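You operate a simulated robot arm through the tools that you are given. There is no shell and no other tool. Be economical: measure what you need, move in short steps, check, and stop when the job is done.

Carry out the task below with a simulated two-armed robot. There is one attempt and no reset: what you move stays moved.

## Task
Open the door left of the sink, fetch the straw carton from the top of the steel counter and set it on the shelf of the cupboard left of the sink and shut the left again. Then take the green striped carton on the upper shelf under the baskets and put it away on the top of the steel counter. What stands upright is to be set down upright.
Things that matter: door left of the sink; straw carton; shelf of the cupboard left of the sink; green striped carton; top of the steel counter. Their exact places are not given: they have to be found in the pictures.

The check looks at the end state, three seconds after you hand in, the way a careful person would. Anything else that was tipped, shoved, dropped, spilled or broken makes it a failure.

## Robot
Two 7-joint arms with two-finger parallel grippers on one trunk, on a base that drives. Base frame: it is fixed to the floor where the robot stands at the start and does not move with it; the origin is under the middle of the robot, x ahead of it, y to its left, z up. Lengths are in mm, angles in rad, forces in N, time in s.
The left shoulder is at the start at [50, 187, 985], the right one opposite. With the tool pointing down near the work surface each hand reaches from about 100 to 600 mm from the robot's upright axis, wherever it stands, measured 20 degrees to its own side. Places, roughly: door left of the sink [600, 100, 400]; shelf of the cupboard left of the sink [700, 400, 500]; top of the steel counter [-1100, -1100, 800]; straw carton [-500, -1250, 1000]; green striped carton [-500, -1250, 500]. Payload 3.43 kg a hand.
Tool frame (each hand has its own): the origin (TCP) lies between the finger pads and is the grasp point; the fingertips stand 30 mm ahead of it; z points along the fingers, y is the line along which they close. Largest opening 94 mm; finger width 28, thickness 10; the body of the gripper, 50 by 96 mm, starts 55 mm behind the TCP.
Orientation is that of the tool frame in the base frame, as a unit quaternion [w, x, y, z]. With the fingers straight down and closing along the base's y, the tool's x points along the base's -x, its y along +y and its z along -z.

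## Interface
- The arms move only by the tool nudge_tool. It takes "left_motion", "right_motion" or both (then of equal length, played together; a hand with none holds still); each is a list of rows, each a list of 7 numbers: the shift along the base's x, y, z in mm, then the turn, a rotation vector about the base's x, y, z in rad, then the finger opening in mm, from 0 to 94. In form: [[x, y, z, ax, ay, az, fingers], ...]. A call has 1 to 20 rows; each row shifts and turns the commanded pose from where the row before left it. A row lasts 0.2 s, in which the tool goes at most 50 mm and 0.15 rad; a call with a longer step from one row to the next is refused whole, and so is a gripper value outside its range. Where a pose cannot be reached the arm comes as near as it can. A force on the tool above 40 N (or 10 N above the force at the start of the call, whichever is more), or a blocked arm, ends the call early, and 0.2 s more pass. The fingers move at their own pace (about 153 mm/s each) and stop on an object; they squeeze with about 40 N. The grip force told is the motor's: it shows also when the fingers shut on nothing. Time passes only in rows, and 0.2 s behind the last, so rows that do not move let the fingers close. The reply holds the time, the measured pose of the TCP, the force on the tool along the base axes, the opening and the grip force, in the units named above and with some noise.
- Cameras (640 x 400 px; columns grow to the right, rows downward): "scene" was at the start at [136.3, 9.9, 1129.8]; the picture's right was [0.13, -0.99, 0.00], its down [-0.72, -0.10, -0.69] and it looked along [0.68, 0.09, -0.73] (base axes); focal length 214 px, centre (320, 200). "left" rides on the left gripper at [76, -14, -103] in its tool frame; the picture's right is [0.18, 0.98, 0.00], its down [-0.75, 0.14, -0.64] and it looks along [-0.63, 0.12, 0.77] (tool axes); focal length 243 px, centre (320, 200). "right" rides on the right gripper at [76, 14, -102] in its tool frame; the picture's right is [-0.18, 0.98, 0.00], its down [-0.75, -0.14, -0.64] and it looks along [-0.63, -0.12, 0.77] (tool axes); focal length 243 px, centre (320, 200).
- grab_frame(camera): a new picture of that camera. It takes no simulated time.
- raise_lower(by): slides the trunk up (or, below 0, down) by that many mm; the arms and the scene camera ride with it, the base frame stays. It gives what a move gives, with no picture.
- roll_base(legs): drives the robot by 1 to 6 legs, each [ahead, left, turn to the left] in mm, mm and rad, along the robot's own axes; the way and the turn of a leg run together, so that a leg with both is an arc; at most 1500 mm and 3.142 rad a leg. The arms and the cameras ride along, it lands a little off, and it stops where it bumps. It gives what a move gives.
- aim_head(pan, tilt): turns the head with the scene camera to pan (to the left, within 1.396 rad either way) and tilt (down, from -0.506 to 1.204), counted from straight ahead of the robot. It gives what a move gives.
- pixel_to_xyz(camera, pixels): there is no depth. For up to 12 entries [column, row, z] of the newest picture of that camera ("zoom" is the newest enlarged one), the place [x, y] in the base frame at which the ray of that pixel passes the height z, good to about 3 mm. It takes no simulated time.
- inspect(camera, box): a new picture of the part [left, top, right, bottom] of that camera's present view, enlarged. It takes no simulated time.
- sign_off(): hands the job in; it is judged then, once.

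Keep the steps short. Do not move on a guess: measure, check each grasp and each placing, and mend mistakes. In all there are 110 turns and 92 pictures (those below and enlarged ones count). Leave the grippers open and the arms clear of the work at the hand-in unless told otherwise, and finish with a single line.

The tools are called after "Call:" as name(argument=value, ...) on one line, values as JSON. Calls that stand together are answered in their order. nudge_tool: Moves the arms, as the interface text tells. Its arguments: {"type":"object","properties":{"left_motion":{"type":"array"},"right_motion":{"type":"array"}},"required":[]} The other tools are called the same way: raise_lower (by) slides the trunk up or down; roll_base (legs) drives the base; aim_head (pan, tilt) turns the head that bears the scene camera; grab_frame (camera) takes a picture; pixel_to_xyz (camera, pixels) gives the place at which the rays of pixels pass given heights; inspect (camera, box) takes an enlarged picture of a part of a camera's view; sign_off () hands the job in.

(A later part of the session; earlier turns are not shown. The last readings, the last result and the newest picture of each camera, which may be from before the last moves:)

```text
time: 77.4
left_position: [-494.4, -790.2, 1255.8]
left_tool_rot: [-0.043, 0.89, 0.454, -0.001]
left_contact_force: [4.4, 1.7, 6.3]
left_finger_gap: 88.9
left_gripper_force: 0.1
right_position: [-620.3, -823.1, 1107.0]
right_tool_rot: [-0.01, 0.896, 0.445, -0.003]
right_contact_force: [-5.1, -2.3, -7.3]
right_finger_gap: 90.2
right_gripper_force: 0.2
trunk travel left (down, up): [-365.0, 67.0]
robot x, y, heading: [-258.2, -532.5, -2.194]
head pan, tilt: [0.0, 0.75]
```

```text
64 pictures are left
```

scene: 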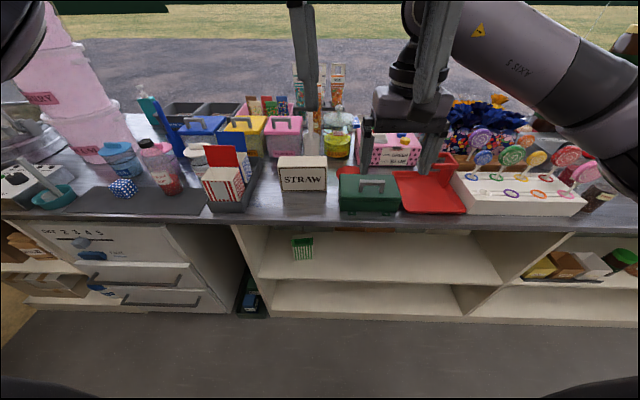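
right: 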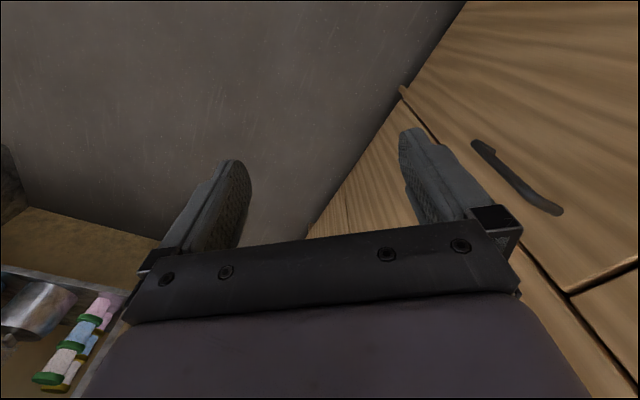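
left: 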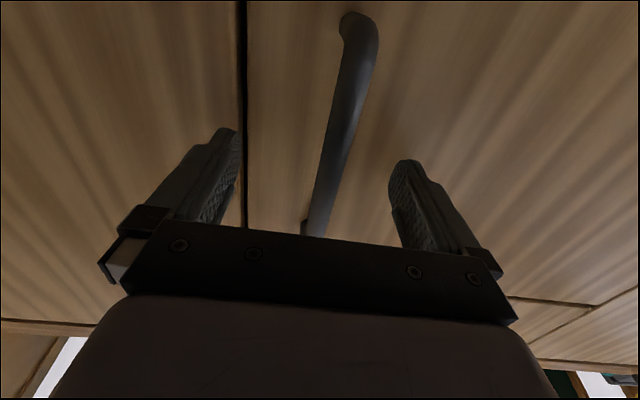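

The hands touched each other, so I move them apart sideways. STRAW is at (303,173), the green carton at (302,248).

Call:
nudge_tool(left_motion=[[24, -18, 0, 0, 0, 0, 90], [24, -18, 0, 0, 0, 0, 90], [24, -18, 0, 0, 0, 0, 90], [24, -18, 0, 0, 0, 0, 90], [24, -18, 0, 0, 0, 0, 90]], right_motion=[[-24, 18, 0, 0, 0, 0, 90], [-24, 18, 0, 0, 0, 0, 90], [-24, 18, 0, 0, 0, 0, 90], [-24, 18, 0, 0, 0, 0, 90], [-24, 18, 0, 0, 0, 0, 90]])

Call:
inspect(camera="scene", box=[200, 130, 400, 270])

```text
time: 78.6
left_position: [-372.5, -881.7, 1257.1]
left_tool_rot: [-0.042, 0.89, 0.453, -0.002]
left_contact_force: [0.0, -0.6, 0.9]
left_finger_gap: 89.6
left_gripper_force: 0.0
right_position: [-740.2, -732.1, 1108.8]
right_tool_rot: [-0.011, 0.895, 0.446, -0.002]
right_contact_force: [-0.5, -0.6, 0.3]
right_finger_gap: 89.7
right_gripper_force: 0.1
trunk travel left (down, up): [-365.0, 67.0]
robot x, y, heading: [-257.7, -529.2, -2.192]
head pan, tilt: [0.0, 0.75]
```

```text
2.86 times, centred on (300, 200) of scene
```

zoom: 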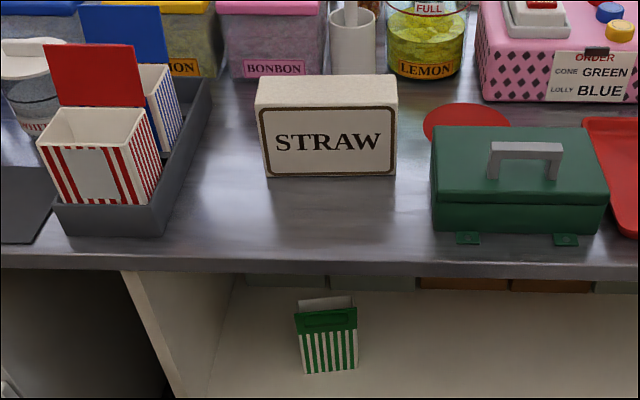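

Call:
pixel_to_xyz(camera="zoom", pixels=[[268, 177, 800], [268, 177, 900], [394, 174, 800], [394, 174, 900], [256, 82, 900], [256, 82, 1000], [397, 78, 900], [397, 78, 1000], [301, 373, 400], [301, 373, 600], [358, 368, 400], [358, 368, 600]])

Call:
raise_lower(by=-250)

Call:
inspect(camera="scene", box=[200, 60, 400, 200])

```text
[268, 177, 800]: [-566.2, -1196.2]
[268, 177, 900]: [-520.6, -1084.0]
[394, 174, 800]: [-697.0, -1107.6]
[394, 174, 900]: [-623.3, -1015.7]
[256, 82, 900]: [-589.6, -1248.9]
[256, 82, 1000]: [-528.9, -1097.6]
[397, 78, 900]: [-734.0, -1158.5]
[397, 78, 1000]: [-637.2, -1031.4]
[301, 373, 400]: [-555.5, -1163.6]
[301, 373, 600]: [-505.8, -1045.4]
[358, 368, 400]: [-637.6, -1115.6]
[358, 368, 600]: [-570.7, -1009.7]
```

```text
time: 81.2
left_position: [-374.4, -882.4, 1006.5]
left_tool_rot: [-0.044, 0.89, 0.454, -0.002]
left_contact_force: [-0.5, 0.2, 0.8]
left_finger_gap: 90.1
left_gripper_force: 0.1
right_position: [-738.8, -734.3, 856.8]
right_tool_rot: [-0.01, 0.895, 0.446, -0.003]
right_contact_force: [0.5, -0.7, 0.1]
right_finger_gap: 90.1
right_gripper_force: 0.1
trunk travel left (down, up): [-115.0, 317.0]
robot x, y, heading: [-258.1, -528.1, -2.184]
head pan, tilt: [0.0, 0.75]
```

```text
2.86 times, centred on (300, 130) of scene
```

zoom: 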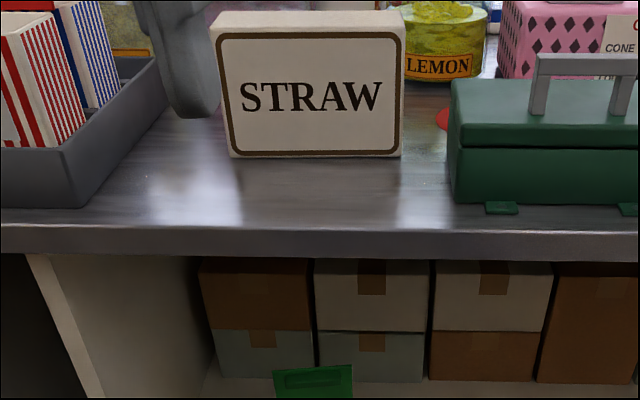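

Call:
pixel_to_xyz(camera="zoom", pixels=[[231, 157, 800], [231, 157, 900], [400, 156, 800], [400, 156, 900], [208, 22, 900], [208, 22, 1000], [405, 10, 900], [405, 10, 1000], [210, 227, 800], [210, 227, 900]])

Call:
inspect(camera="scene", box=[220, 140, 400, 280])

```text
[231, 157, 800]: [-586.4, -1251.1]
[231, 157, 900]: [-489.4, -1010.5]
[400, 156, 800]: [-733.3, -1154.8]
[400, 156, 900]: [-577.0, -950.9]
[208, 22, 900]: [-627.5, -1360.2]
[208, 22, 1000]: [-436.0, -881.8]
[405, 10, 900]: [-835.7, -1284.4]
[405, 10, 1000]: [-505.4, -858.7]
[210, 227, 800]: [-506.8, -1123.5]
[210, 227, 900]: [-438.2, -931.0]
```

```text
2.86 times, centred on (310, 210) of scene
```

zoom: 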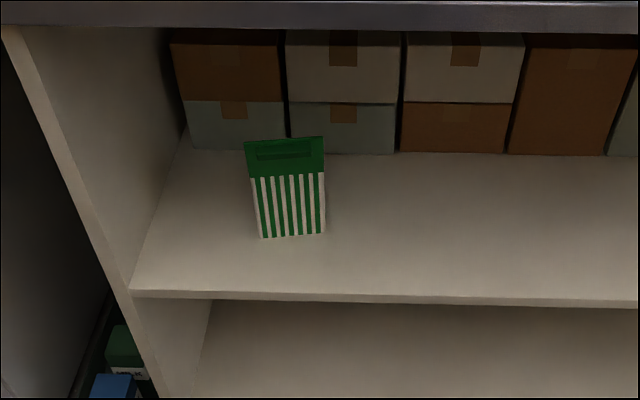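

Straw box: about 145×45×98, front bottom corners (-546,-1150) and (-666,-1068), base z≈842. Plan: lift it from above, set it down end-on at the open counter front, regrasp it with a 45° forward tilt (needed for the cupboard), and carry it over. I raise the trunk and drive nearer.

Call:
raise_lower(by=250)

Call:
roll_base(legs=[[0, 200, -0.02], [130, 0, 0]])

Call:
grab_frame(camera="scene")

```text
time: 83.8
left_position: [-371.8, -881.9, 1256.7]
left_tool_rot: [-0.043, 0.89, 0.454, -0.002]
left_contact_force: [-0.3, 0.1, -0.1]
left_finger_gap: 90.0
left_gripper_force: 0.1
right_position: [-739.9, -732.8, 1107.4]
right_tool_rot: [-0.011, 0.895, 0.445, -0.003]
right_contact_force: [0.6, 1.0, -0.3]
right_finger_gap: 90.0
right_gripper_force: 0.1
trunk travel left (down, up): [-365.0, 67.0]
robot x, y, heading: [-258.8, -528.8, -2.19]
head pan, tilt: [0.0, 0.75]
```

```text
time: 86.3
left_position: [-292.1, -1104.7, 1256.1]
left_tool_rot: [-0.043, 0.895, 0.445, -0.001]
left_contact_force: [-0.3, 0.0, 0.2]
left_finger_gap: 89.9
left_gripper_force: 0.0
right_position: [-655.9, -950.0, 1107.7]
right_tool_rot: [-0.011, 0.899, 0.437, -0.002]
right_contact_force: [-0.2, -0.8, -0.1]
right_finger_gap: 90.2
right_gripper_force: 0.0
trunk travel left (down, up): [-365.0, 67.0]
robot x, y, heading: [-173.6, -752.4, -2.211]
head pan, tilt: [0.0, 0.75]
```

```text
60 pictures are left
```

scene: 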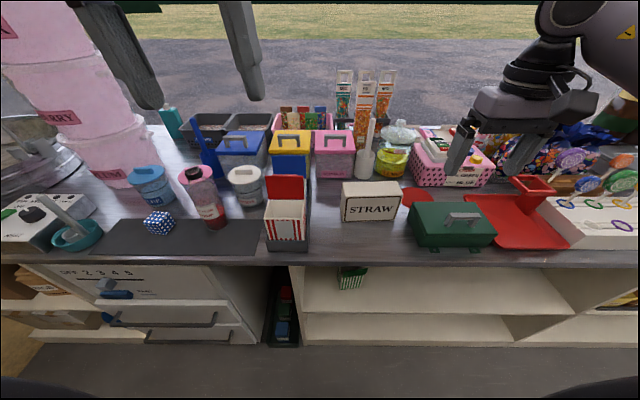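

I move the right hand above the box and yaw it so that the fingers close across its thickness.

Call:
nudge_tool(right_motion=[[3.4, -16.1, -9.7, 0, 0, -0.137, 90], [3.4, -16.1, -9.7, 0, 0, -0.137, 90], [3.4, -16.1, -9.7, 0, 0, -0.137, 90], [3.4, -16.1, -9.7, 0, 0, -0.137, 90], [3.4, -16.1, -9.7, 0, 0, -0.137, 90], [3.4, -16.1, -9.7, 0, 0, -0.137, 90], [3.4, -16.1, -9.7, 0, 0, -0.137, 90], [3.4, -16.1, -9.7, 0, 0, -0.137, 90], [3.4, -16.1, -9.7, 0, 0, -0.137, 90], [3.4, -16.1, -9.7, 0, 0, -0.137, 90], [3.4, -16.1, -9.7, 0, 0, -0.137, 90], [0, 0, 0, 0, 0, 0, 90]])

Call:
grab_frame(camera="right")

Call:
grab_frame(camera="scene")

```text
time: 88.9
left_position: [-292.4, -1104.4, 1254.6]
left_tool_rot: [-0.044, 0.895, 0.444, -0.002]
left_contact_force: [0.1, 0.9, -0.6]
left_finger_gap: 90.2
left_gripper_force: 0.1
right_position: [-616.8, -1125.6, 1002.3]
right_tool_rot: [-0.01, 0.955, -0.297, 0.006]
right_contact_force: [-1.1, 0.4, -0.6]
right_finger_gap: 89.9
right_gripper_force: 0.1
trunk travel left (down, up): [-365.0, 67.0]
robot x, y, heading: [-170.4, -753.0, -2.206]
head pan, tilt: [0.0, 0.75]
```

```text
59 pictures are left
```

right: 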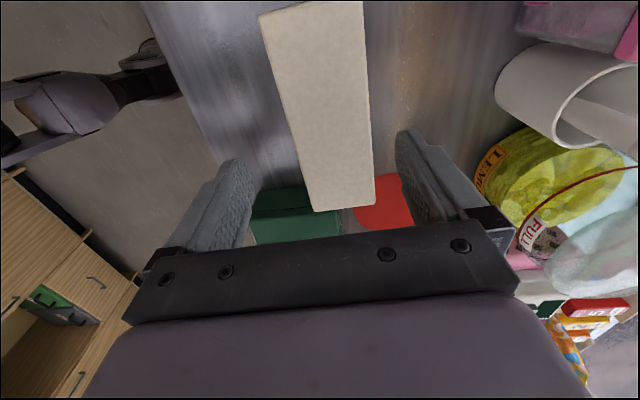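

```text
58 pictures are left
```

scene: 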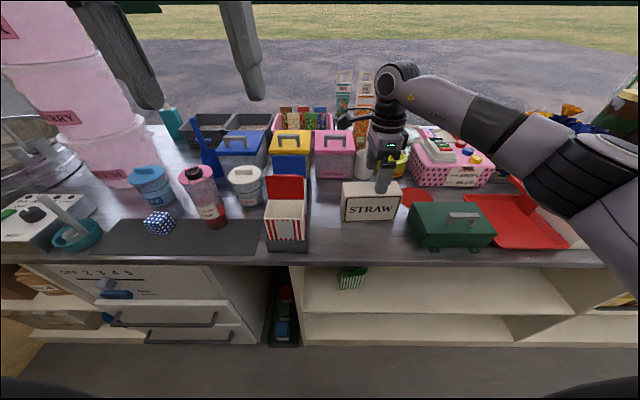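

Call:
pixel_to_xyz(camera="right", pixels=[[313, 212, 941], [375, 205, 941], [258, 15, 941], [362, 5, 941], [313, 212, 945], [375, 205, 945]])

```text
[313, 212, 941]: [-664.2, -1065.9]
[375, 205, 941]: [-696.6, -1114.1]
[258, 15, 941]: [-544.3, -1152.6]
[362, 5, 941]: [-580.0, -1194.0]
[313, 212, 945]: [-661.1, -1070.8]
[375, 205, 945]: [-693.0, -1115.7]
```

The box top centre is (-621,-1132), thickness about 56. I correct slightly and descend to z≈914.

Call:
nudge_tool(right_motion=[[-2, -3, -14.7, 0, 0, -0.012, 94], [-2, -3, -14.7, 0, 0, -0.012, 94], [0, 0, -14.7, 0, 0, 0, 94], [0, 0, -14.7, 0, 0, 0, 94], [0, 0, -14.7, 0, 0, 0, 94], [0, 0, -14.7, 0, 0, 0, 94], [0, 0, 0, 0, 0, 0, 94]])

Call:
grab_frame(camera="right")

```text
time: 90.5
left_position: [-292.9, -1105.6, 1255.7]
left_tool_rot: [-0.044, 0.895, 0.445, 0.0]
left_contact_force: [-1.3, 0.8, -0.3]
left_finger_gap: 90.0
left_gripper_force: 0.1
right_position: [-622.0, -1131.4, 913.0]
right_tool_rot: [-0.01, 0.951, -0.308, 0.005]
right_contact_force: [0.0, 0.6, 0.5]
right_finger_gap: 93.8
right_gripper_force: 0.0
trunk travel left (down, up): [-365.0, 67.0]
robot x, y, heading: [-169.6, -753.7, -2.207]
head pan, tilt: [0.0, 0.75]
```

```text
57 pictures are left
```

right: 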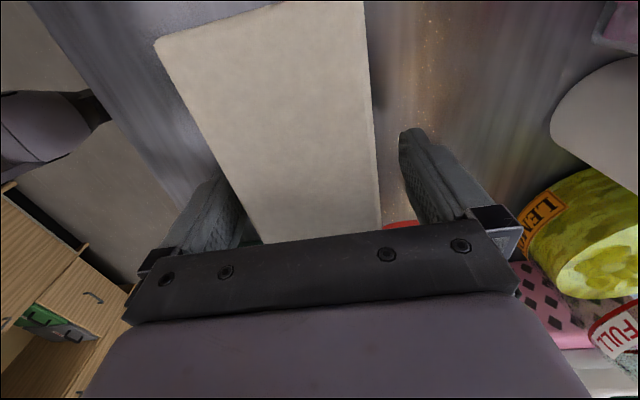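

The box is between the fingers, a bit off centre. I shift 6 mm toward the front, close, and lift 10 mm to check.

Call:
nudge_tool(right_motion=[[3.6, 4.8, 0, 0, 0, 0, 94], [0, 0, 0, 0, 0, 0, 40], [0, 0, 0, 0, 0, 0, 40], [0, 0, 0, 0, 0, 0, 20], [0, 0, 0, 0, 0, 0, 20], [0, 0, 10, 0, 0, 0, 20], [0, 0, 0, 0, 0, 0, 20]])

```text
time: 92.1
left_position: [-294.1, -1104.7, 1256.3]
left_tool_rot: [-0.043, 0.895, 0.445, -0.001]
left_contact_force: [-0.9, 0.4, 0.6]
left_finger_gap: 89.8
left_gripper_force: 0.0
right_position: [-618.1, -1127.3, 923.3]
right_tool_rot: [-0.01, 0.951, -0.308, 0.006]
right_contact_force: [0.3, -0.8, -2.8]
right_finger_gap: 62.1
right_gripper_force: 39.8
trunk travel left (down, up): [-365.0, 67.0]
robot x, y, heading: [-171.4, -751.0, -2.208]
head pan, tilt: [0.0, 0.75]
```

Gripped (62 mm, about 2.8 N). I lift 100 more and check where the counter's front edge really is.

Call:
nudge_tool(right_motion=[[0, 0, 20, 0, 0, 0, 20], [0, 0, 20, 0, 0, 0, 20], [0, 0, 20, 0, 0, 0, 20], [0, 0, 20, 0, 0, 0, 20], [0, 0, 20, 0, 0, 0, 20], [0, 0, 10, 0, 0, 0, 20]])

Call:
inspect(camera="scene", box=[250, 150, 450, 290])

Call:
pixel_to_xyz(camera="zoom", pixels=[[150, 288, 842], [300, 288, 842], [450, 288, 842], [320, 200, 842], [20, 270, 842], [140, 290, 842], [20, 290, 842], [150, 210, 842], [470, 250, 842]])

```text
time: 93.5
left_position: [-292.9, -1105.8, 1256.2]
left_tool_rot: [-0.043, 0.895, 0.445, -0.001]
left_contact_force: [0.2, 0.7, -0.7]
left_finger_gap: 89.8
left_gripper_force: 0.0
right_position: [-617.8, -1125.8, 1033.1]
right_tool_rot: [-0.01, 0.951, -0.308, 0.005]
right_contact_force: [-0.4, 0.2, -2.4]
right_finger_gap: 62.1
right_gripper_force: 40.3
trunk travel left (down, up): [-365.0, 67.0]
robot x, y, heading: [-172.7, -750.8, -2.204]
head pan, tilt: [0.0, 0.75]
```

```text
2.86 times, centred on (350, 220) of scene
```

zoom: 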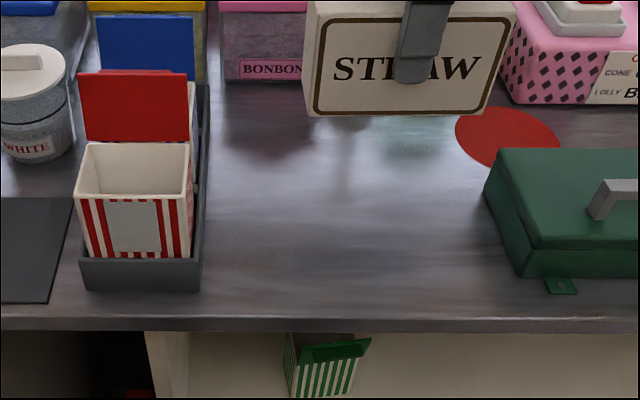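

```text
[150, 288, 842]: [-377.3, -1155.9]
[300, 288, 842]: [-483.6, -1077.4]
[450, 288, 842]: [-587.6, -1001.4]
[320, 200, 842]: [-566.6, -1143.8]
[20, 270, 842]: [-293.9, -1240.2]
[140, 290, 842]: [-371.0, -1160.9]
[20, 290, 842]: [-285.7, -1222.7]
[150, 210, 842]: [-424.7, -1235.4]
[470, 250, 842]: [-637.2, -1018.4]
```

The counter edge is at M≈1118; the free area is U 95–340. I rotate the box end-on over (-554,-1097).

Call:
nudge_tool(right_motion=[[5.8, 2.6, 0, 0, 0, 0.1415, 20], [5.8, 2.6, 0, 0, 0, 0.1415, 20], [5.8, 2.6, 0, 0, 0, 0.1415, 20], [5.8, 2.6, 0, 0, 0, 0.1415, 20], [5.8, 2.6, 0, 0, 0, 0.1415, 20], [5.8, 2.6, 0, 0, 0, 0.1415, 20], [5.8, 2.6, 0, 0, 0, 0.1415, 20], [5.8, 2.6, 0, 0, 0, 0.1415, 20], [5.8, 2.6, 0, 0, 0, 0.1415, 20], [5.8, 2.6, 0, 0, 0, 0.1415, 20], [5.8, 2.6, 0, 0, 0, 0.1415, 20], [0, 0, -40, 0, 0, 0, 20], [0, 0, -35, 0, 0, 0, 20], [0, 0, -20, 0, 0, 0, 20], [0, 0, 0, 0, 0, 0, 20]])

Call:
inspect(camera="scene", box=[250, 130, 450, 270])

```text
time: 96.7
left_position: [-292.3, -1105.2, 1255.6]
left_tool_rot: [-0.043, 0.894, 0.445, -0.001]
left_contact_force: [0.1, 0.1, 0.1]
left_finger_gap: 90.2
left_gripper_force: 0.1
right_position: [-555.6, -1098.3, 936.9]
right_tool_rot: [-0.011, 0.894, 0.449, -0.002]
right_contact_force: [0.1, -0.5, -2.0]
right_finger_gap: 62.0
right_gripper_force: 39.8
trunk travel left (down, up): [-365.0, 67.0]
robot x, y, heading: [-171.4, -752.1, -2.207]
head pan, tilt: [0.0, 0.75]
```

```text
2.86 times, centred on (350, 200) of scene
```

zoom: 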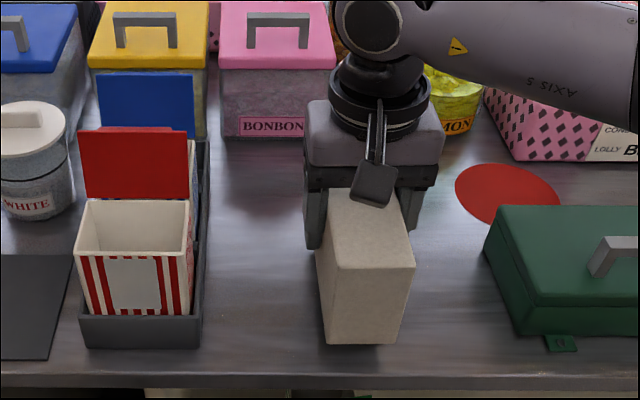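

End-on and clear of its neighbours. I lower 23, then release gently and rise.

Call:
nudge_tool(right_motion=[[0, 0, -10, 0, 0, 0, 20], [0, 0, -8, 0, 0, 0, 20], [0, 0, -5, 0, 0, 0, 20], [0, 0, 0, 0, 0, 0, 20]])

```text
time: 97.7
left_position: [-292.4, -1104.1, 1255.9]
left_tool_rot: [-0.043, 0.895, 0.445, -0.001]
left_contact_force: [0.1, 0.0, 0.4]
left_finger_gap: 89.8
left_gripper_force: 0.1
right_position: [-554.4, -1099.2, 913.3]
right_tool_rot: [-0.011, 0.893, 0.449, -0.002]
right_contact_force: [0.1, 0.0, -1.4]
right_finger_gap: 61.8
right_gripper_force: 40.3
trunk travel left (down, up): [-365.0, 67.0]
robot x, y, heading: [-170.9, -752.2, -2.209]
head pan, tilt: [0.0, 0.75]
```

Touchdown. I open, rise, tilt 45° forward and back off to the pre-grasp at the near end.

Call:
nudge_tool(right_motion=[[0, 0, 0, 0, 0, 0, 94], [0, 0, 0, 0, 0, 0, 94], [0, 0, 0, 0, 0, 0, 94], [0, 0, 30, 0, 0, 0, 94], [0, 0, 30, 0, 0, 0, 94], [0, 0, 30, 0, 0, 0, 94], [10.6, 14.1, -4.5, -0.1047, 0.0785, 0, 94], [10.6, 14.1, -4.5, -0.1047, 0.0785, 0, 94], [10.6, 14.1, -4.5, -0.1047, 0.0785, 0, 94], [10.6, 14.1, -4.5, -0.1047, 0.0785, 0, 94], [10.6, 14.1, -4.5, -0.1047, 0.0785, 0, 94], [10.6, 14.1, -4.5, -0.1047, 0.0785, 0, 94], [0, 0, 0, 0, 0, 0, 94]])

Call:
inspect(camera="scene", box=[250, 130, 450, 270])

Call:
grab_frame(camera="right")

```text
time: 100.5
left_position: [-293.4, -1104.4, 1255.8]
left_tool_rot: [-0.043, 0.894, 0.445, -0.001]
left_contact_force: [-0.1, -0.4, -0.3]
left_finger_gap: 90.0
left_gripper_force: 0.1
right_position: [-490.1, -1015.6, 976.5]
right_tool_rot: [0.162, 0.828, 0.411, -0.346]
right_contact_force: [0.0, -0.7, -0.2]
right_finger_gap: 93.8
right_gripper_force: 0.1
trunk travel left (down, up): [-365.0, 67.0]
robot x, y, heading: [-173.5, -753.0, -2.209]
head pan, tilt: [0.0, 0.75]
```

```text
2.86 times, centred on (350, 200) of scene
```

zoom: 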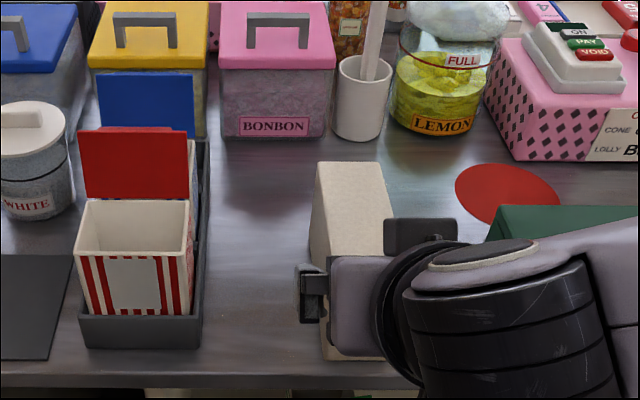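

```text
53 pictures are left
```

right: 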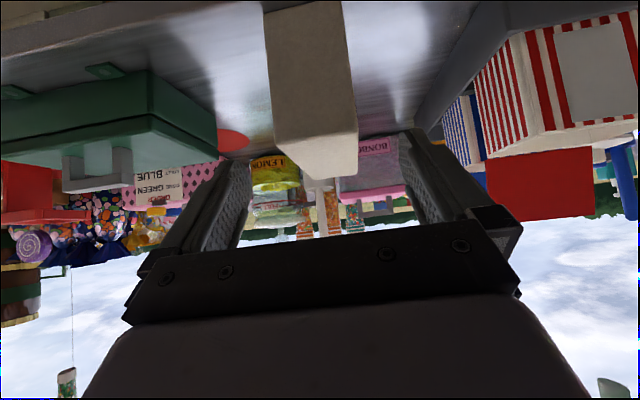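

The box is centred between the fingers (columns 275–357). I advance 90 mm along the tool axis and close.

Call:
nudge_tool(right_motion=[[-7.7, -10.2, -12.8, 0, 0, 0, 94], [-7.7, -10.2, -12.8, 0, 0, 0, 94], [-7.7, -10.2, -12.8, 0, 0, 0, 94], [-7.7, -10.2, -12.8, 0, 0, 0, 94], [-7.7, -10.2, -12.8, 0, 0, 0, 94], [0, 0, 0, 0, 0, 0, 94]])

Call:
grab_frame(camera="right")

Call:
inspect(camera="scene", box=[250, 130, 450, 270])

```text
time: 101.9
left_position: [-292.0, -1105.4, 1255.5]
left_tool_rot: [-0.043, 0.894, 0.445, -0.001]
left_contact_force: [0.9, -0.5, -1.4]
left_finger_gap: 89.8
left_gripper_force: 0.0
right_position: [-529.8, -1064.2, 913.3]
right_tool_rot: [0.161, 0.828, 0.412, -0.345]
right_contact_force: [-0.9, -0.4, -0.2]
right_finger_gap: 93.8
right_gripper_force: 0.0
trunk travel left (down, up): [-365.0, 67.0]
robot x, y, heading: [-170.4, -753.3, -2.212]
head pan, tilt: [0.0, 0.75]
```

```text
52 pictures are left
```

right: 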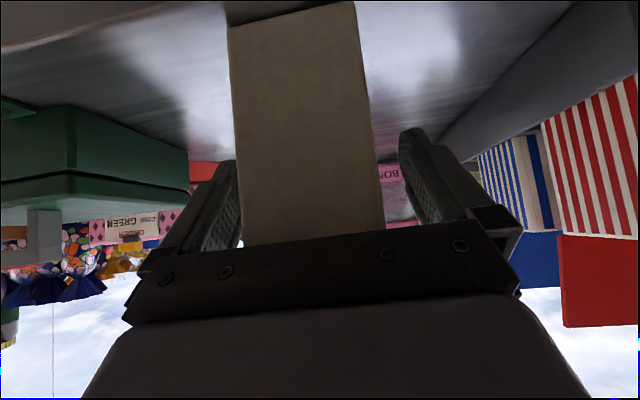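

```text
2.86 times, centred on (350, 200) of scene
```

zoom: 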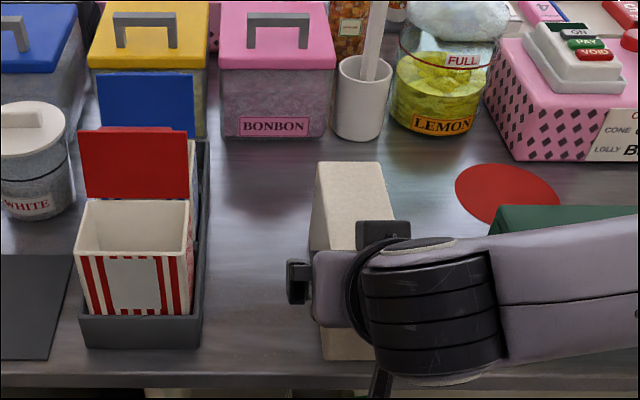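

I shift 7 mm to −U to centre, close, and lift.

Call:
nudge_tool(right_motion=[[-5.6, 4.2, 0, 0, 0, 0, 94], [0, 0, 0, 0, 0, 0, 40], [0, 0, 0, 0, 0, 0, 40], [0, 0, 0, 0, 0, 0, 20], [0, 0, 0, 0, 0, 0, 20], [0, 0, 15, 0, 0, 0, 20], [0, 0, 20, 0, 0, 0, 20], [0, 0, 25, 0, 0, 0, 20], [0, 0, 30, 0, 0, 0, 20], [0, 0, 0, 0, 0, 0, 20]])

Call:
inspect(camera="scene", box=[250, 130, 450, 270])

```text
time: 104.1
left_position: [-292.8, -1104.9, 1256.1]
left_tool_rot: [-0.044, 0.894, 0.445, -0.001]
left_contact_force: [-0.4, -0.7, 0.7]
left_finger_gap: 89.9
left_gripper_force: 0.0
right_position: [-531.4, -1060.6, 1004.7]
right_tool_rot: [0.161, 0.828, 0.411, -0.345]
right_contact_force: [-1.0, -0.7, -2.7]
right_finger_gap: 62.2
right_gripper_force: 40.7
trunk travel left (down, up): [-365.0, 67.0]
robot x, y, heading: [-171.5, -750.9, -2.209]
head pan, tilt: [0.0, 0.75]
```

```text
2.86 times, centred on (350, 200) of scene
```

zoom: 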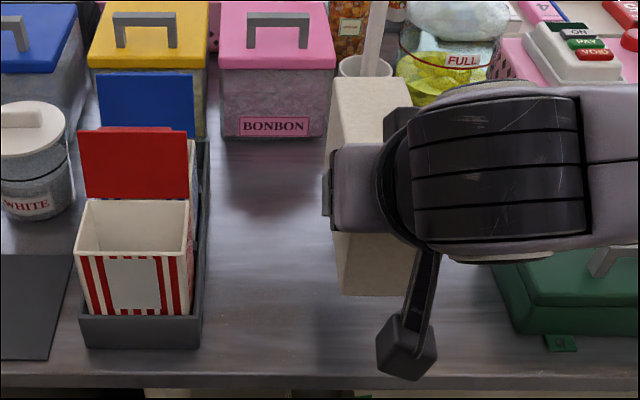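

The straw box is held level. I back off, turn round toward the cupboard, and look at it from safe height.

Call:
roll_base(legs=[[-330, 0, 0], [0, 0, -2.947], [80, -260, 0]])

Call:
aim_head(pan=0.1, tilt=0.9)

Call:
grab_frame(camera="scene")

```text
time: 114.6
left_position: [329.2, -134.3, 1256.2]
left_tool_rot: [0.006, -0.555, 0.83, -0.043]
left_contact_force: [0.8, 0.2, -0.2]
left_finger_gap: 89.7
left_gripper_force: 0.1
right_position: [572.4, -116.9, 1004.6]
right_tool_rot: [0.321, -0.513, 0.769, 0.204]
right_contact_force: [0.7, -0.1, -2.2]
right_finger_gap: 62.0
right_gripper_force: 40.2
trunk travel left (down, up): [-365.0, 67.0]
robot x, y, heading: [297.8, -506.1, 1.188]
head pan, tilt: [0.0, 0.75]
```

```text
time: 115.3
left_position: [328.8, -134.5, 1256.6]
left_tool_rot: [0.006, -0.555, 0.831, -0.043]
left_contact_force: [-0.3, 0.4, -0.2]
left_finger_gap: 90.0
left_gripper_force: 0.0
right_position: [571.0, -117.2, 1005.1]
right_tool_rot: [0.321, -0.512, 0.77, 0.202]
right_contact_force: [0.8, -0.4, -3.3]
right_finger_gap: 62.0
right_gripper_force: 39.8
trunk travel left (down, up): [-365.0, 67.0]
robot x, y, heading: [295.5, -505.5, 1.188]
head pan, tilt: [0.099, 0.901]
```

```text
49 pictures are left
```

scene: 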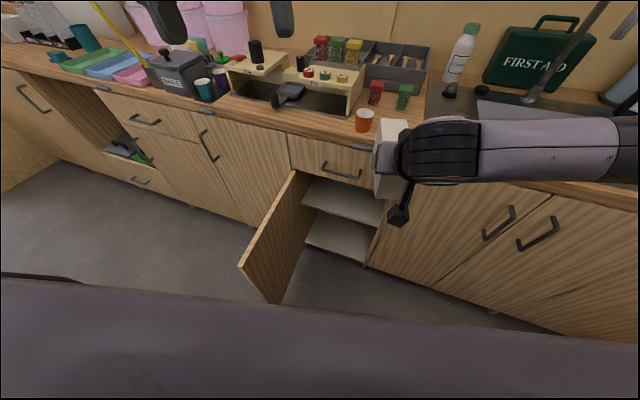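

The door is well open and the shelf is visible. I zoom to measure the door tip and shelf, then lower the trunk part-way for parallax.

Call:
inspect(camera="scene", box=[230, 150, 400, 310])

```text
2.50 times, centred on (315, 230) of scene
```

zoom: 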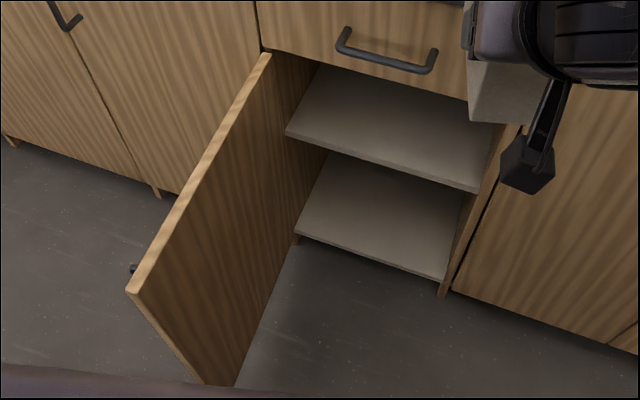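

Call:
pixel_to_xyz(camera="zoom", pixels=[[288, 133, 400], [288, 133, 500], [478, 187, 400], [478, 187, 500], [129, 291, 715], [268, 56, 715], [299, 233, 50], [299, 233, 150], [445, 279, 50], [445, 279, 150]])

```text
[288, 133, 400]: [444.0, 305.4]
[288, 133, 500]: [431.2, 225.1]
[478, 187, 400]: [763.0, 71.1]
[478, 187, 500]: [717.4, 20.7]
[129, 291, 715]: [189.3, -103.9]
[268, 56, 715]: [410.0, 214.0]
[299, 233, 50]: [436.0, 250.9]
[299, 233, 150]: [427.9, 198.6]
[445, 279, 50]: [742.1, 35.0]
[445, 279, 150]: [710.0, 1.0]
```

Door tip at U≈214 (about 87° open), shelf front edge N≈468, z≈460, U 195–564. I back off a little, lower the trunk fully, and look at where the forearm lies.

Call:
roll_base(legs=[[-80, 0, -0.1]])

Call:
raise_lower(by=-365)

Call:
aim_head(pan=0, tilt=0.75)

Call:
grab_frame(camera="scene")

```text
time: 116.3
left_position: [332.3, -211.8, 1257.0]
left_tool_rot: [0.006, -0.512, 0.858, -0.043]
left_contact_force: [-0.9, -0.1, 0.5]
left_finger_gap: 90.1
left_gripper_force: 0.1
right_position: [575.0, -219.2, 1004.0]
right_tool_rot: [0.333, -0.473, 0.795, 0.187]
right_contact_force: [0.0, -0.7, -1.6]
right_finger_gap: 61.9
right_gripper_force: 40.3
trunk travel left (down, up): [-365.0, 67.0]
robot x, y, heading: [264.6, -578.5, 1.087]
head pan, tilt: [0.099, 0.901]
```

```text
time: 119.9
left_position: [332.5, -211.2, 891.2]
left_tool_rot: [0.005, -0.512, 0.858, -0.043]
left_contact_force: [1.1, 0.5, 0.4]
left_finger_gap: 90.0
left_gripper_force: 0.0
right_position: [574.9, -218.5, 639.2]
right_tool_rot: [0.332, -0.472, 0.795, 0.186]
right_contact_force: [-0.9, 0.1, -2.1]
right_finger_gap: 62.1
right_gripper_force: 40.1
trunk travel left (down, up): [0.0, 432.0]
robot x, y, heading: [261.9, -578.0, 1.088]
head pan, tilt: [0.099, 0.901]
```

```text
time: 120.6
left_position: [333.6, -210.4, 891.6]
left_tool_rot: [0.005, -0.513, 0.857, -0.043]
left_contact_force: [0.1, -0.2, -0.3]
left_finger_gap: 89.9
left_gripper_force: 0.1
right_position: [575.3, -219.0, 639.1]
right_tool_rot: [0.332, -0.473, 0.795, 0.186]
right_contact_force: [-0.5, 0.6, -1.6]
right_finger_gap: 62.0
right_gripper_force: 40.0
trunk travel left (down, up): [0.0, 432.0]
robot x, y, heading: [266.4, -580.9, 1.089]
head pan, tilt: [0.0, 0.75]
```

```text
47 pictures are left
```

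scene: 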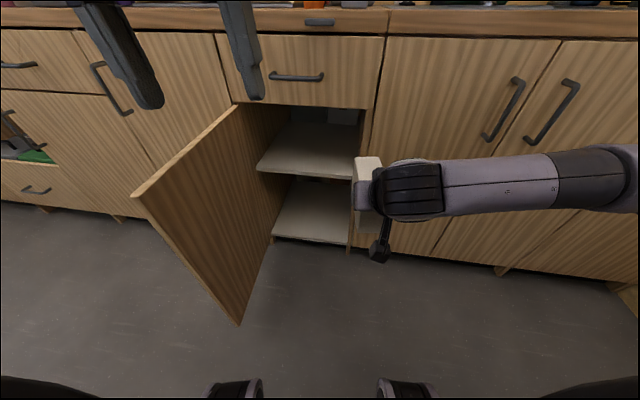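

Call:
pixel_to_xyz(camera="scene", pixels=[[258, 170, 400], [258, 170, 500], [352, 180, 400], [352, 180, 500], [550, 180, 700], [550, 180, 800], [620, 175, 750], [620, 175, 850], [134, 194, 715]])

```text
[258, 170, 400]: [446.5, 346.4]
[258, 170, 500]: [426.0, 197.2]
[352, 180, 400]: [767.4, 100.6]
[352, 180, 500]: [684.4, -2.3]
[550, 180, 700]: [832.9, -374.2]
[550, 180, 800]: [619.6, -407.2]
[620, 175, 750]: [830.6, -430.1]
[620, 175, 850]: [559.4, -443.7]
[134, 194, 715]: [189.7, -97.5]
```

The shelf is z≈458, N≈469. The arm must be extended further so the forearm stays clear of the sink doors. I strafe left 92, then extend 160 and lower 80.

Call:
roll_base(legs=[[0, 92, 0]])

Call:
nudge_tool(right_motion=[[9.3, 17.7, -10, 0, 0, 0, 20], [9.3, 17.7, -10, 0, 0, 0, 20], [9.3, 17.7, -10, 0, 0, 0, 20], [9.3, 17.7, -10, 0, 0, 0, 20], [9.3, 17.7, -10, 0, 0, 0, 20], [9.3, 17.7, -10, 0, 0, 0, 20], [9.3, 17.7, -10, 0, 0, 0, 20], [9.3, 17.7, -10, 0, 0, 0, 20], [0, 0, 0, 0, 0, 0, 20]])

Call:
grab_frame(camera="scene")

```text
time: 121.7
left_position: [255.4, -168.5, 891.3]
left_tool_rot: [0.005, -0.51, 0.859, -0.043]
left_contact_force: [-0.3, 0.4, 0.1]
left_finger_gap: 90.0
left_gripper_force: 0.1
right_position: [498.2, -178.7, 640.0]
right_tool_rot: [0.332, -0.471, 0.795, 0.186]
right_contact_force: [0.4, -0.1, -2.4]
right_finger_gap: 61.9
right_gripper_force: 39.6
trunk travel left (down, up): [0.0, 432.0]
robot x, y, heading: [188.2, -533.7, 1.082]
head pan, tilt: [0.0, 0.75]
```

```text
time: 123.7
left_position: [255.7, -169.1, 890.0]
left_tool_rot: [0.005, -0.51, 0.859, -0.043]
left_contact_force: [0.4, 1.2, -0.9]
left_finger_gap: 90.1
left_gripper_force: 0.0
right_position: [571.1, -36.9, 560.4]
right_tool_rot: [0.332, -0.472, 0.795, 0.186]
right_contact_force: [0.1, 0.1, -2.3]
right_finger_gap: 61.8
right_gripper_force: 39.7
trunk travel left (down, up): [0.0, 432.0]
robot x, y, heading: [187.6, -533.0, 1.085]
head pan, tilt: [0.0, 0.75]
```

```text
46 pictures are left
```

scene: 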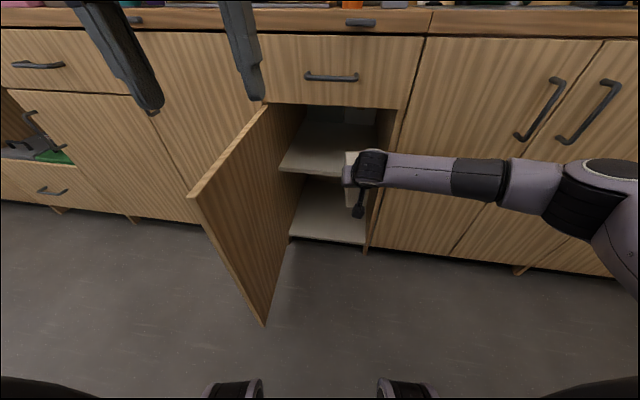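

Call:
pixel_to_xyz(camera="scene", pixels=[[370, 160, 600], [370, 160, 650], [440, 165, 650], [440, 165, 700], [500, 175, 700], [500, 175, 750], [590, 175, 700], [590, 175, 800]])

Call:
grab_frame(camera="right")

```text
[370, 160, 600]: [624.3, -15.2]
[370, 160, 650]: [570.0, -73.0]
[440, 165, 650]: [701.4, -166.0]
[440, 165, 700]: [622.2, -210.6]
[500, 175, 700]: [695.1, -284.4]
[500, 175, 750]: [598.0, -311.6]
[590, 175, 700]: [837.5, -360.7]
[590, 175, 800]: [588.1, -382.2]
```

```text
45 pictures are left
```

right: 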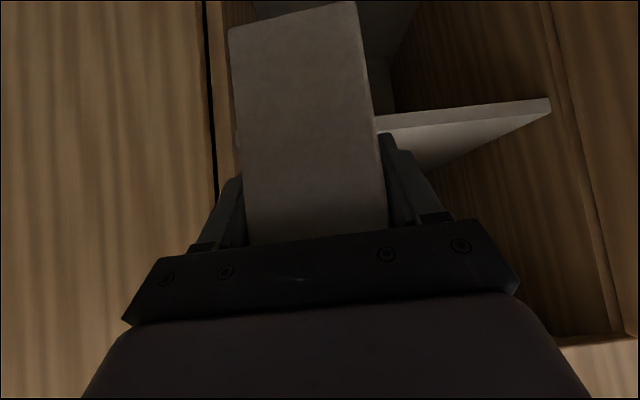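

The forearm now recedes backward. I shift left 35, go ahead 110, and check.

Call:
roll_base(legs=[[0, 35, 0], [110, 0, 0]])

Call:
grab_frame(camera="scene")

Call:
grab_frame(camera="right")

```text
time: 125.3
left_position: [274.3, -57.2, 891.7]
left_tool_rot: [0.004, -0.51, 0.859, -0.043]
left_contact_force: [0.1, 0.3, 0.3]
left_finger_gap: 90.2
left_gripper_force: 0.2
right_position: [589.8, 75.4, 561.3]
right_tool_rot: [0.332, -0.472, 0.795, 0.186]
right_contact_force: [0.7, -0.7, -3.0]
right_finger_gap: 62.1
right_gripper_force: 40.1
trunk travel left (down, up): [0.0, 432.0]
robot x, y, heading: [207.0, -422.9, 1.08]
head pan, tilt: [0.0, 0.75]
```

```text
44 pictures are left
```

scene: 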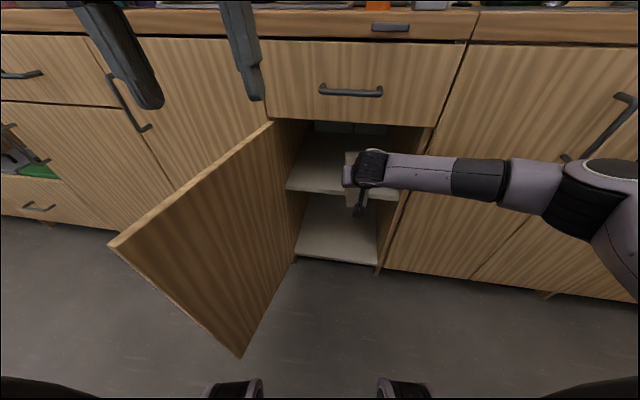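

```text
43 pictures are left
```

right: 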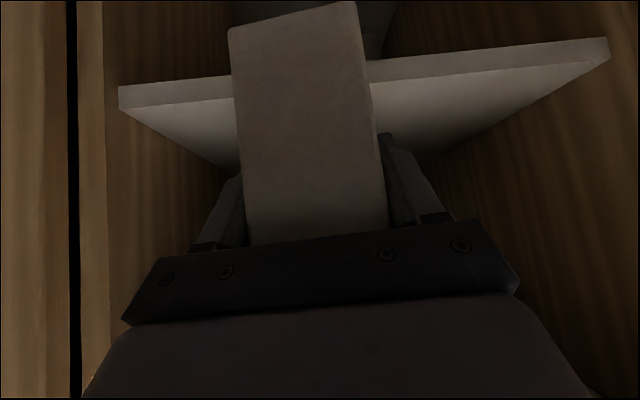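

Call:
pixel_to_xyz(camera="scene", pixels=[[243, 357, 100], [235, 380, 100], [235, 380, 300], [235, 380, 450], [400, 380, 300], [110, 247, 715]])

```text
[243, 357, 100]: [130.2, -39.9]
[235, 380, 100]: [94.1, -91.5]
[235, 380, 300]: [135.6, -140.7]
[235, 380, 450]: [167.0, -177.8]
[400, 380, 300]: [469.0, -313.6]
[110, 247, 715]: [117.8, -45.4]
```

The door moved further open (tip at U≈121), which is fine. I continue ahead 95.

Call:
roll_base(legs=[[95, 0, 0]])

Call:
grab_frame(camera="scene")

Call:
grab_frame(camera="right")

```text
time: 126.4
left_position: [318.6, 24.8, 891.8]
left_tool_rot: [0.004, -0.51, 0.859, -0.044]
left_contact_force: [-0.2, -1.0, 0.8]
left_finger_gap: 90.1
left_gripper_force: 0.0
right_position: [634.4, 157.2, 560.3]
right_tool_rot: [0.331, -0.473, 0.795, 0.185]
right_contact_force: [0.0, 0.6, -2.4]
right_finger_gap: 62.1
right_gripper_force: 39.9
trunk travel left (down, up): [0.0, 432.0]
robot x, y, heading: [250.1, -339.8, 1.082]
head pan, tilt: [0.0, 0.75]
```

```text
42 pictures are left
```

scene: 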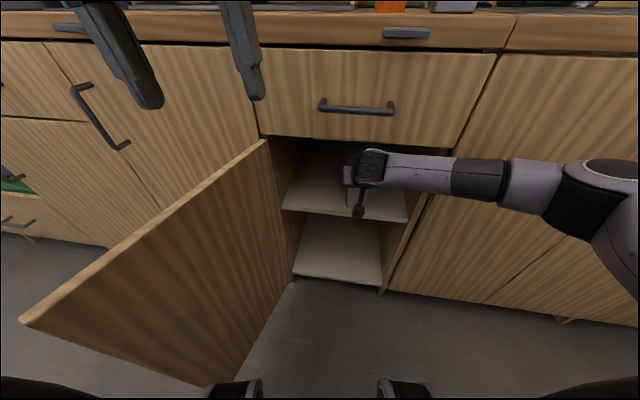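

```text
41 pictures are left
```

right: 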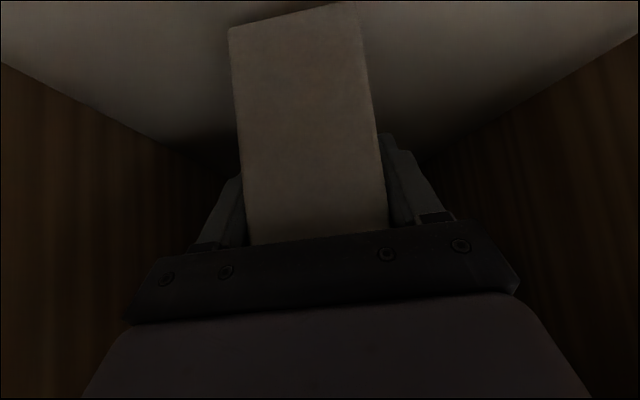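

TCP at N≈506; the box's near end is just at the shelf edge. I extend 30 more with the arm, then lower onto the shelf.

Call:
nudge_tool(right_motion=[[4.7, 8.8, -5, 0, 0, 0, 20], [4.7, 8.8, -5, 0, 0, 0, 20], [4.7, 8.8, -5, 0, 0, 0, 20], [0, 0, -6, 0, 0, 0, 20], [0, 0, -5, 0, 0, 0, 20], [0, 0, -3, 0, 0, 0, 20], [0, 0, 0, 0, 0, 0, 20]])

Call:
inspect(camera="scene", box=[260, 120, 440, 280])

```text
time: 128.0
left_position: [317.3, 23.3, 892.6]
left_tool_rot: [0.007, -0.511, 0.859, -0.043]
left_contact_force: [-0.4, -0.4, 0.3]
left_finger_gap: 90.0
left_gripper_force: 0.0
right_position: [648.1, 186.5, 542.4]
right_tool_rot: [0.336, -0.47, 0.793, 0.192]
right_contact_force: [-1.7, -0.9, 34.4]
right_finger_gap: 62.1
right_gripper_force: 39.8
trunk travel left (down, up): [0.0, 432.0]
robot x, y, heading: [245.1, -343.3, 1.083]
head pan, tilt: [0.0, 0.75]
```

```text
2.50 times, centred on (350, 200) of scene
```

zoom: 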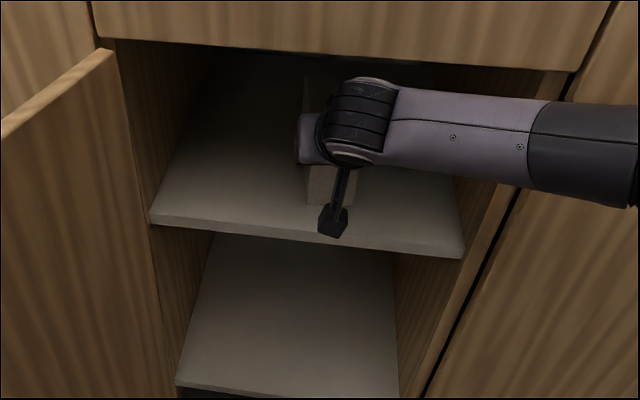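

Contact at z≈542 (34 N). I ease up about 10 mm in command until the force is low.

Call:
nudge_tool(right_motion=[[0, 0, 5, 0, 0, 0, 20], [0, 0, 4, 0, 0, 0, 20], [0, 0, 0, 0, 0, 0, 20]])

```text
time: 128.8
left_position: [318.0, 24.0, 891.9]
left_tool_rot: [0.005, -0.511, 0.859, -0.043]
left_contact_force: [0.3, 0.0, -0.2]
left_finger_gap: 90.0
left_gripper_force: 0.0
right_position: [648.4, 184.8, 541.7]
right_tool_rot: [0.332, -0.473, 0.795, 0.187]
right_contact_force: [-1.6, 5.0, 10.7]
right_finger_gap: 61.9
right_gripper_force: 39.7
trunk travel left (down, up): [0.0, 432.0]
robot x, y, heading: [252.6, -340.0, 1.087]
head pan, tilt: [0.0, 0.75]
```

Low force now; the box rests. I open the fingers slowly.

Call:
nudge_tool(right_motion=[[0, 0, 0, 0, 0, 0, 64], [0, 0, 0, 0, 0, 0, 70], [0, 0, 0, 0, 0, 0, 80], [0, 0, 0, 0, 0, 0, 94], [0, 0, 0, 0, 0, 0, 94]])

Call:
grab_frame(camera="right")

```text
time: 130.0
left_position: [319.6, 24.5, 890.5]
left_tool_rot: [0.005, -0.511, 0.859, -0.043]
left_contact_force: [-0.9, -0.2, 0.7]
left_finger_gap: 90.1
left_gripper_force: 0.0
right_position: [649.7, 184.7, 541.7]
right_tool_rot: [0.331, -0.473, 0.795, 0.186]
right_contact_force: [-0.4, -0.7, -0.1]
right_finger_gap: 94.3
right_gripper_force: 0.0
trunk travel left (down, up): [0.0, 432.0]
robot x, y, heading: [249.1, -340.9, 1.086]
head pan, tilt: [0.0, 0.75]
```

```text
39 pictures are left
```

right: 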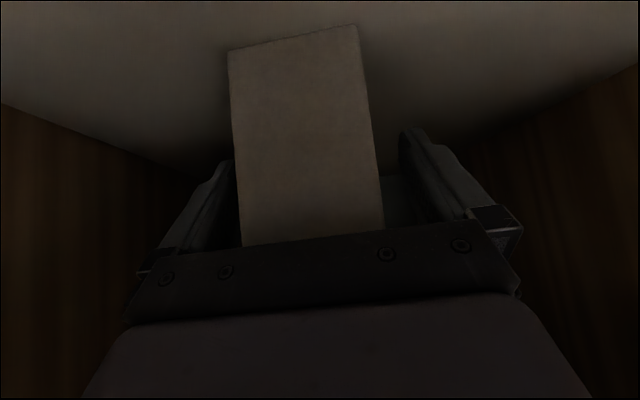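

Standing free. I retreat horizontally with the arm, then drive back and look.

Call:
nudge_tool(right_motion=[[-9.3, -17.7, 4, 0, 0, 0, 94], [-9.3, -17.7, 4, 0, 0, 0, 94], [-9.3, -17.7, 4, 0, 0, 0, 94], [-9.3, -17.7, 4, 0, 0, 0, 94], [-9.3, -17.7, 4, 0, 0, 0, 94], [-9.3, -17.7, 4, 0, 0, 0, 94]])

Call:
roll_base(legs=[[-330, 0, 0]])

Call:
grab_frame(camera="scene")

```text
time: 131.4
left_position: [319.7, 23.9, 891.0]
left_tool_rot: [0.004, -0.51, 0.859, -0.043]
left_contact_force: [0.2, 0.3, -0.2]
left_finger_gap: 89.9
left_gripper_force: 0.2
right_position: [591.5, 78.1, 567.1]
right_tool_rot: [0.331, -0.473, 0.795, 0.186]
right_contact_force: [-0.1, 0.2, 0.1]
right_finger_gap: 94.2
right_gripper_force: 0.0
trunk travel left (down, up): [0.0, 432.0]
robot x, y, heading: [249.3, -337.4, 1.082]
head pan, tilt: [0.0, 0.75]
```

```text
time: 133.6
left_position: [170.3, -255.8, 890.4]
left_tool_rot: [0.003, -0.51, 0.859, -0.044]
left_contact_force: [-0.5, 0.3, 0.9]
left_finger_gap: 89.8
left_gripper_force: 0.0
right_position: [445.0, -203.1, 566.6]
right_tool_rot: [0.332, -0.471, 0.796, 0.186]
right_contact_force: [0.5, 0.0, 0.3]
right_finger_gap: 93.6
right_gripper_force: 0.0
trunk travel left (down, up): [0.0, 432.0]
robot x, y, heading: [106.1, -621.5, 1.084]
head pan, tilt: [0.0, 0.75]
```

```text
38 pictures are left
```

scene: 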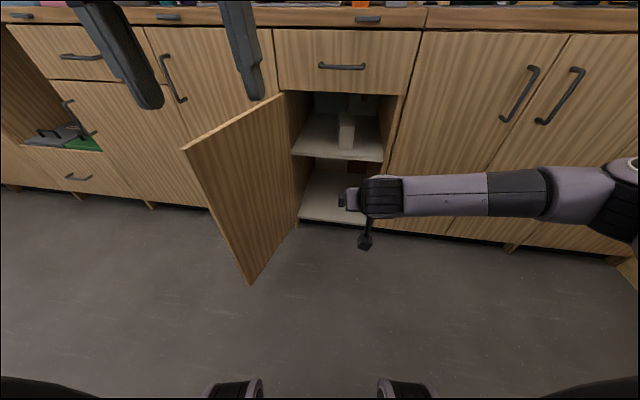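

Call:
inspect(camera="scene", box=[280, 80, 420, 190])

Call:
pixel_to_xyz(camera="zoom", pixels=[[267, 307, 460], [340, 314, 460], [160, 330, 460], [470, 369, 460]])

Call:
pixel_to_xyz(camera="scene", pixels=[[183, 150, 715], [275, 94, 715]])

```text
3.64 times, centred on (350, 135) of scene
```

zoom: 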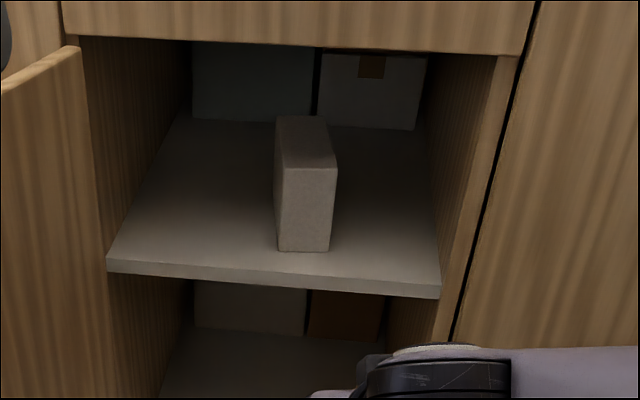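

```text
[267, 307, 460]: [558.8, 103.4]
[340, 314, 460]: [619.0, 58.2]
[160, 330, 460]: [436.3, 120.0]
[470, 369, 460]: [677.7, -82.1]
```

```text
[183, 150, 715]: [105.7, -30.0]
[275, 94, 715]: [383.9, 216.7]
```

The straw carton stands well inside on the shelf. Now I close the door: fold the right arm, then move left of the door so the left hand can push its outer face.

Call:
nudge_tool(right_motion=[[-6.8, -34.2, 33, -0.1157, 0.0612, 0, 90], [-6.8, -34.2, 33, -0.1157, 0.0612, 0, 90], [-6.8, -34.2, 33, -0.1157, 0.0612, 0, 90], [-6.8, -34.2, 33, -0.1157, 0.0612, 0, 90], [-6.8, -34.2, 33, -0.1157, 0.0612, 0, 90], [-6.8, -34.2, 33, -0.1157, 0.0612, 0, 90], [0, 0, 0, 0, 0, 0, 90]])

Call:
roll_base(legs=[[0, 0, -0.157], [-20, 340, 0]])

Call:
grab_frame(camera="scene")

```text
time: 135.2
left_position: [170.4, -256.3, 891.8]
left_tool_rot: [0.004, -0.509, 0.86, -0.043]
left_contact_force: [-0.9, -0.5, 0.5]
left_finger_gap: 89.9
left_gripper_force: 0.1
right_position: [403.9, -410.4, 764.2]
right_tool_rot: [0.004, -0.514, 0.858, -0.014]
right_contact_force: [-0.6, 0.2, -0.5]
right_finger_gap: 90.1
right_gripper_force: 0.0
trunk travel left (down, up): [0.0, 432.0]
robot x, y, heading: [101.4, -620.4, 1.082]
head pan, tilt: [0.0, 0.75]
```

```text
time: 138.0
left_position: [-53.8, -85.1, 890.9]
left_tool_rot: [0.001, -0.441, 0.896, -0.044]
left_contact_force: [0.3, 0.4, 0.2]
left_finger_gap: 90.0
left_gripper_force: 0.1
right_position: [153.6, -273.6, 764.7]
right_tool_rot: [0.004, -0.446, 0.895, -0.014]
right_contact_force: [0.4, 0.1, 0.7]
right_finger_gap: 89.9
right_gripper_force: 0.0
trunk travel left (down, up): [0.0, 432.0]
robot x, y, heading: [-176.9, -435.7, 0.925]
head pan, tilt: [0.0, 0.75]
```

```text
36 pictures are left
```

scene: 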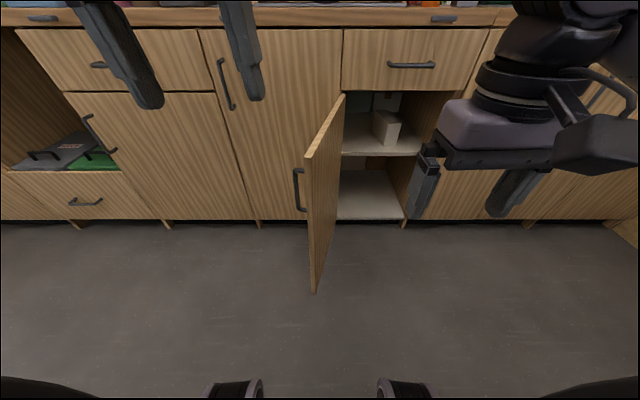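

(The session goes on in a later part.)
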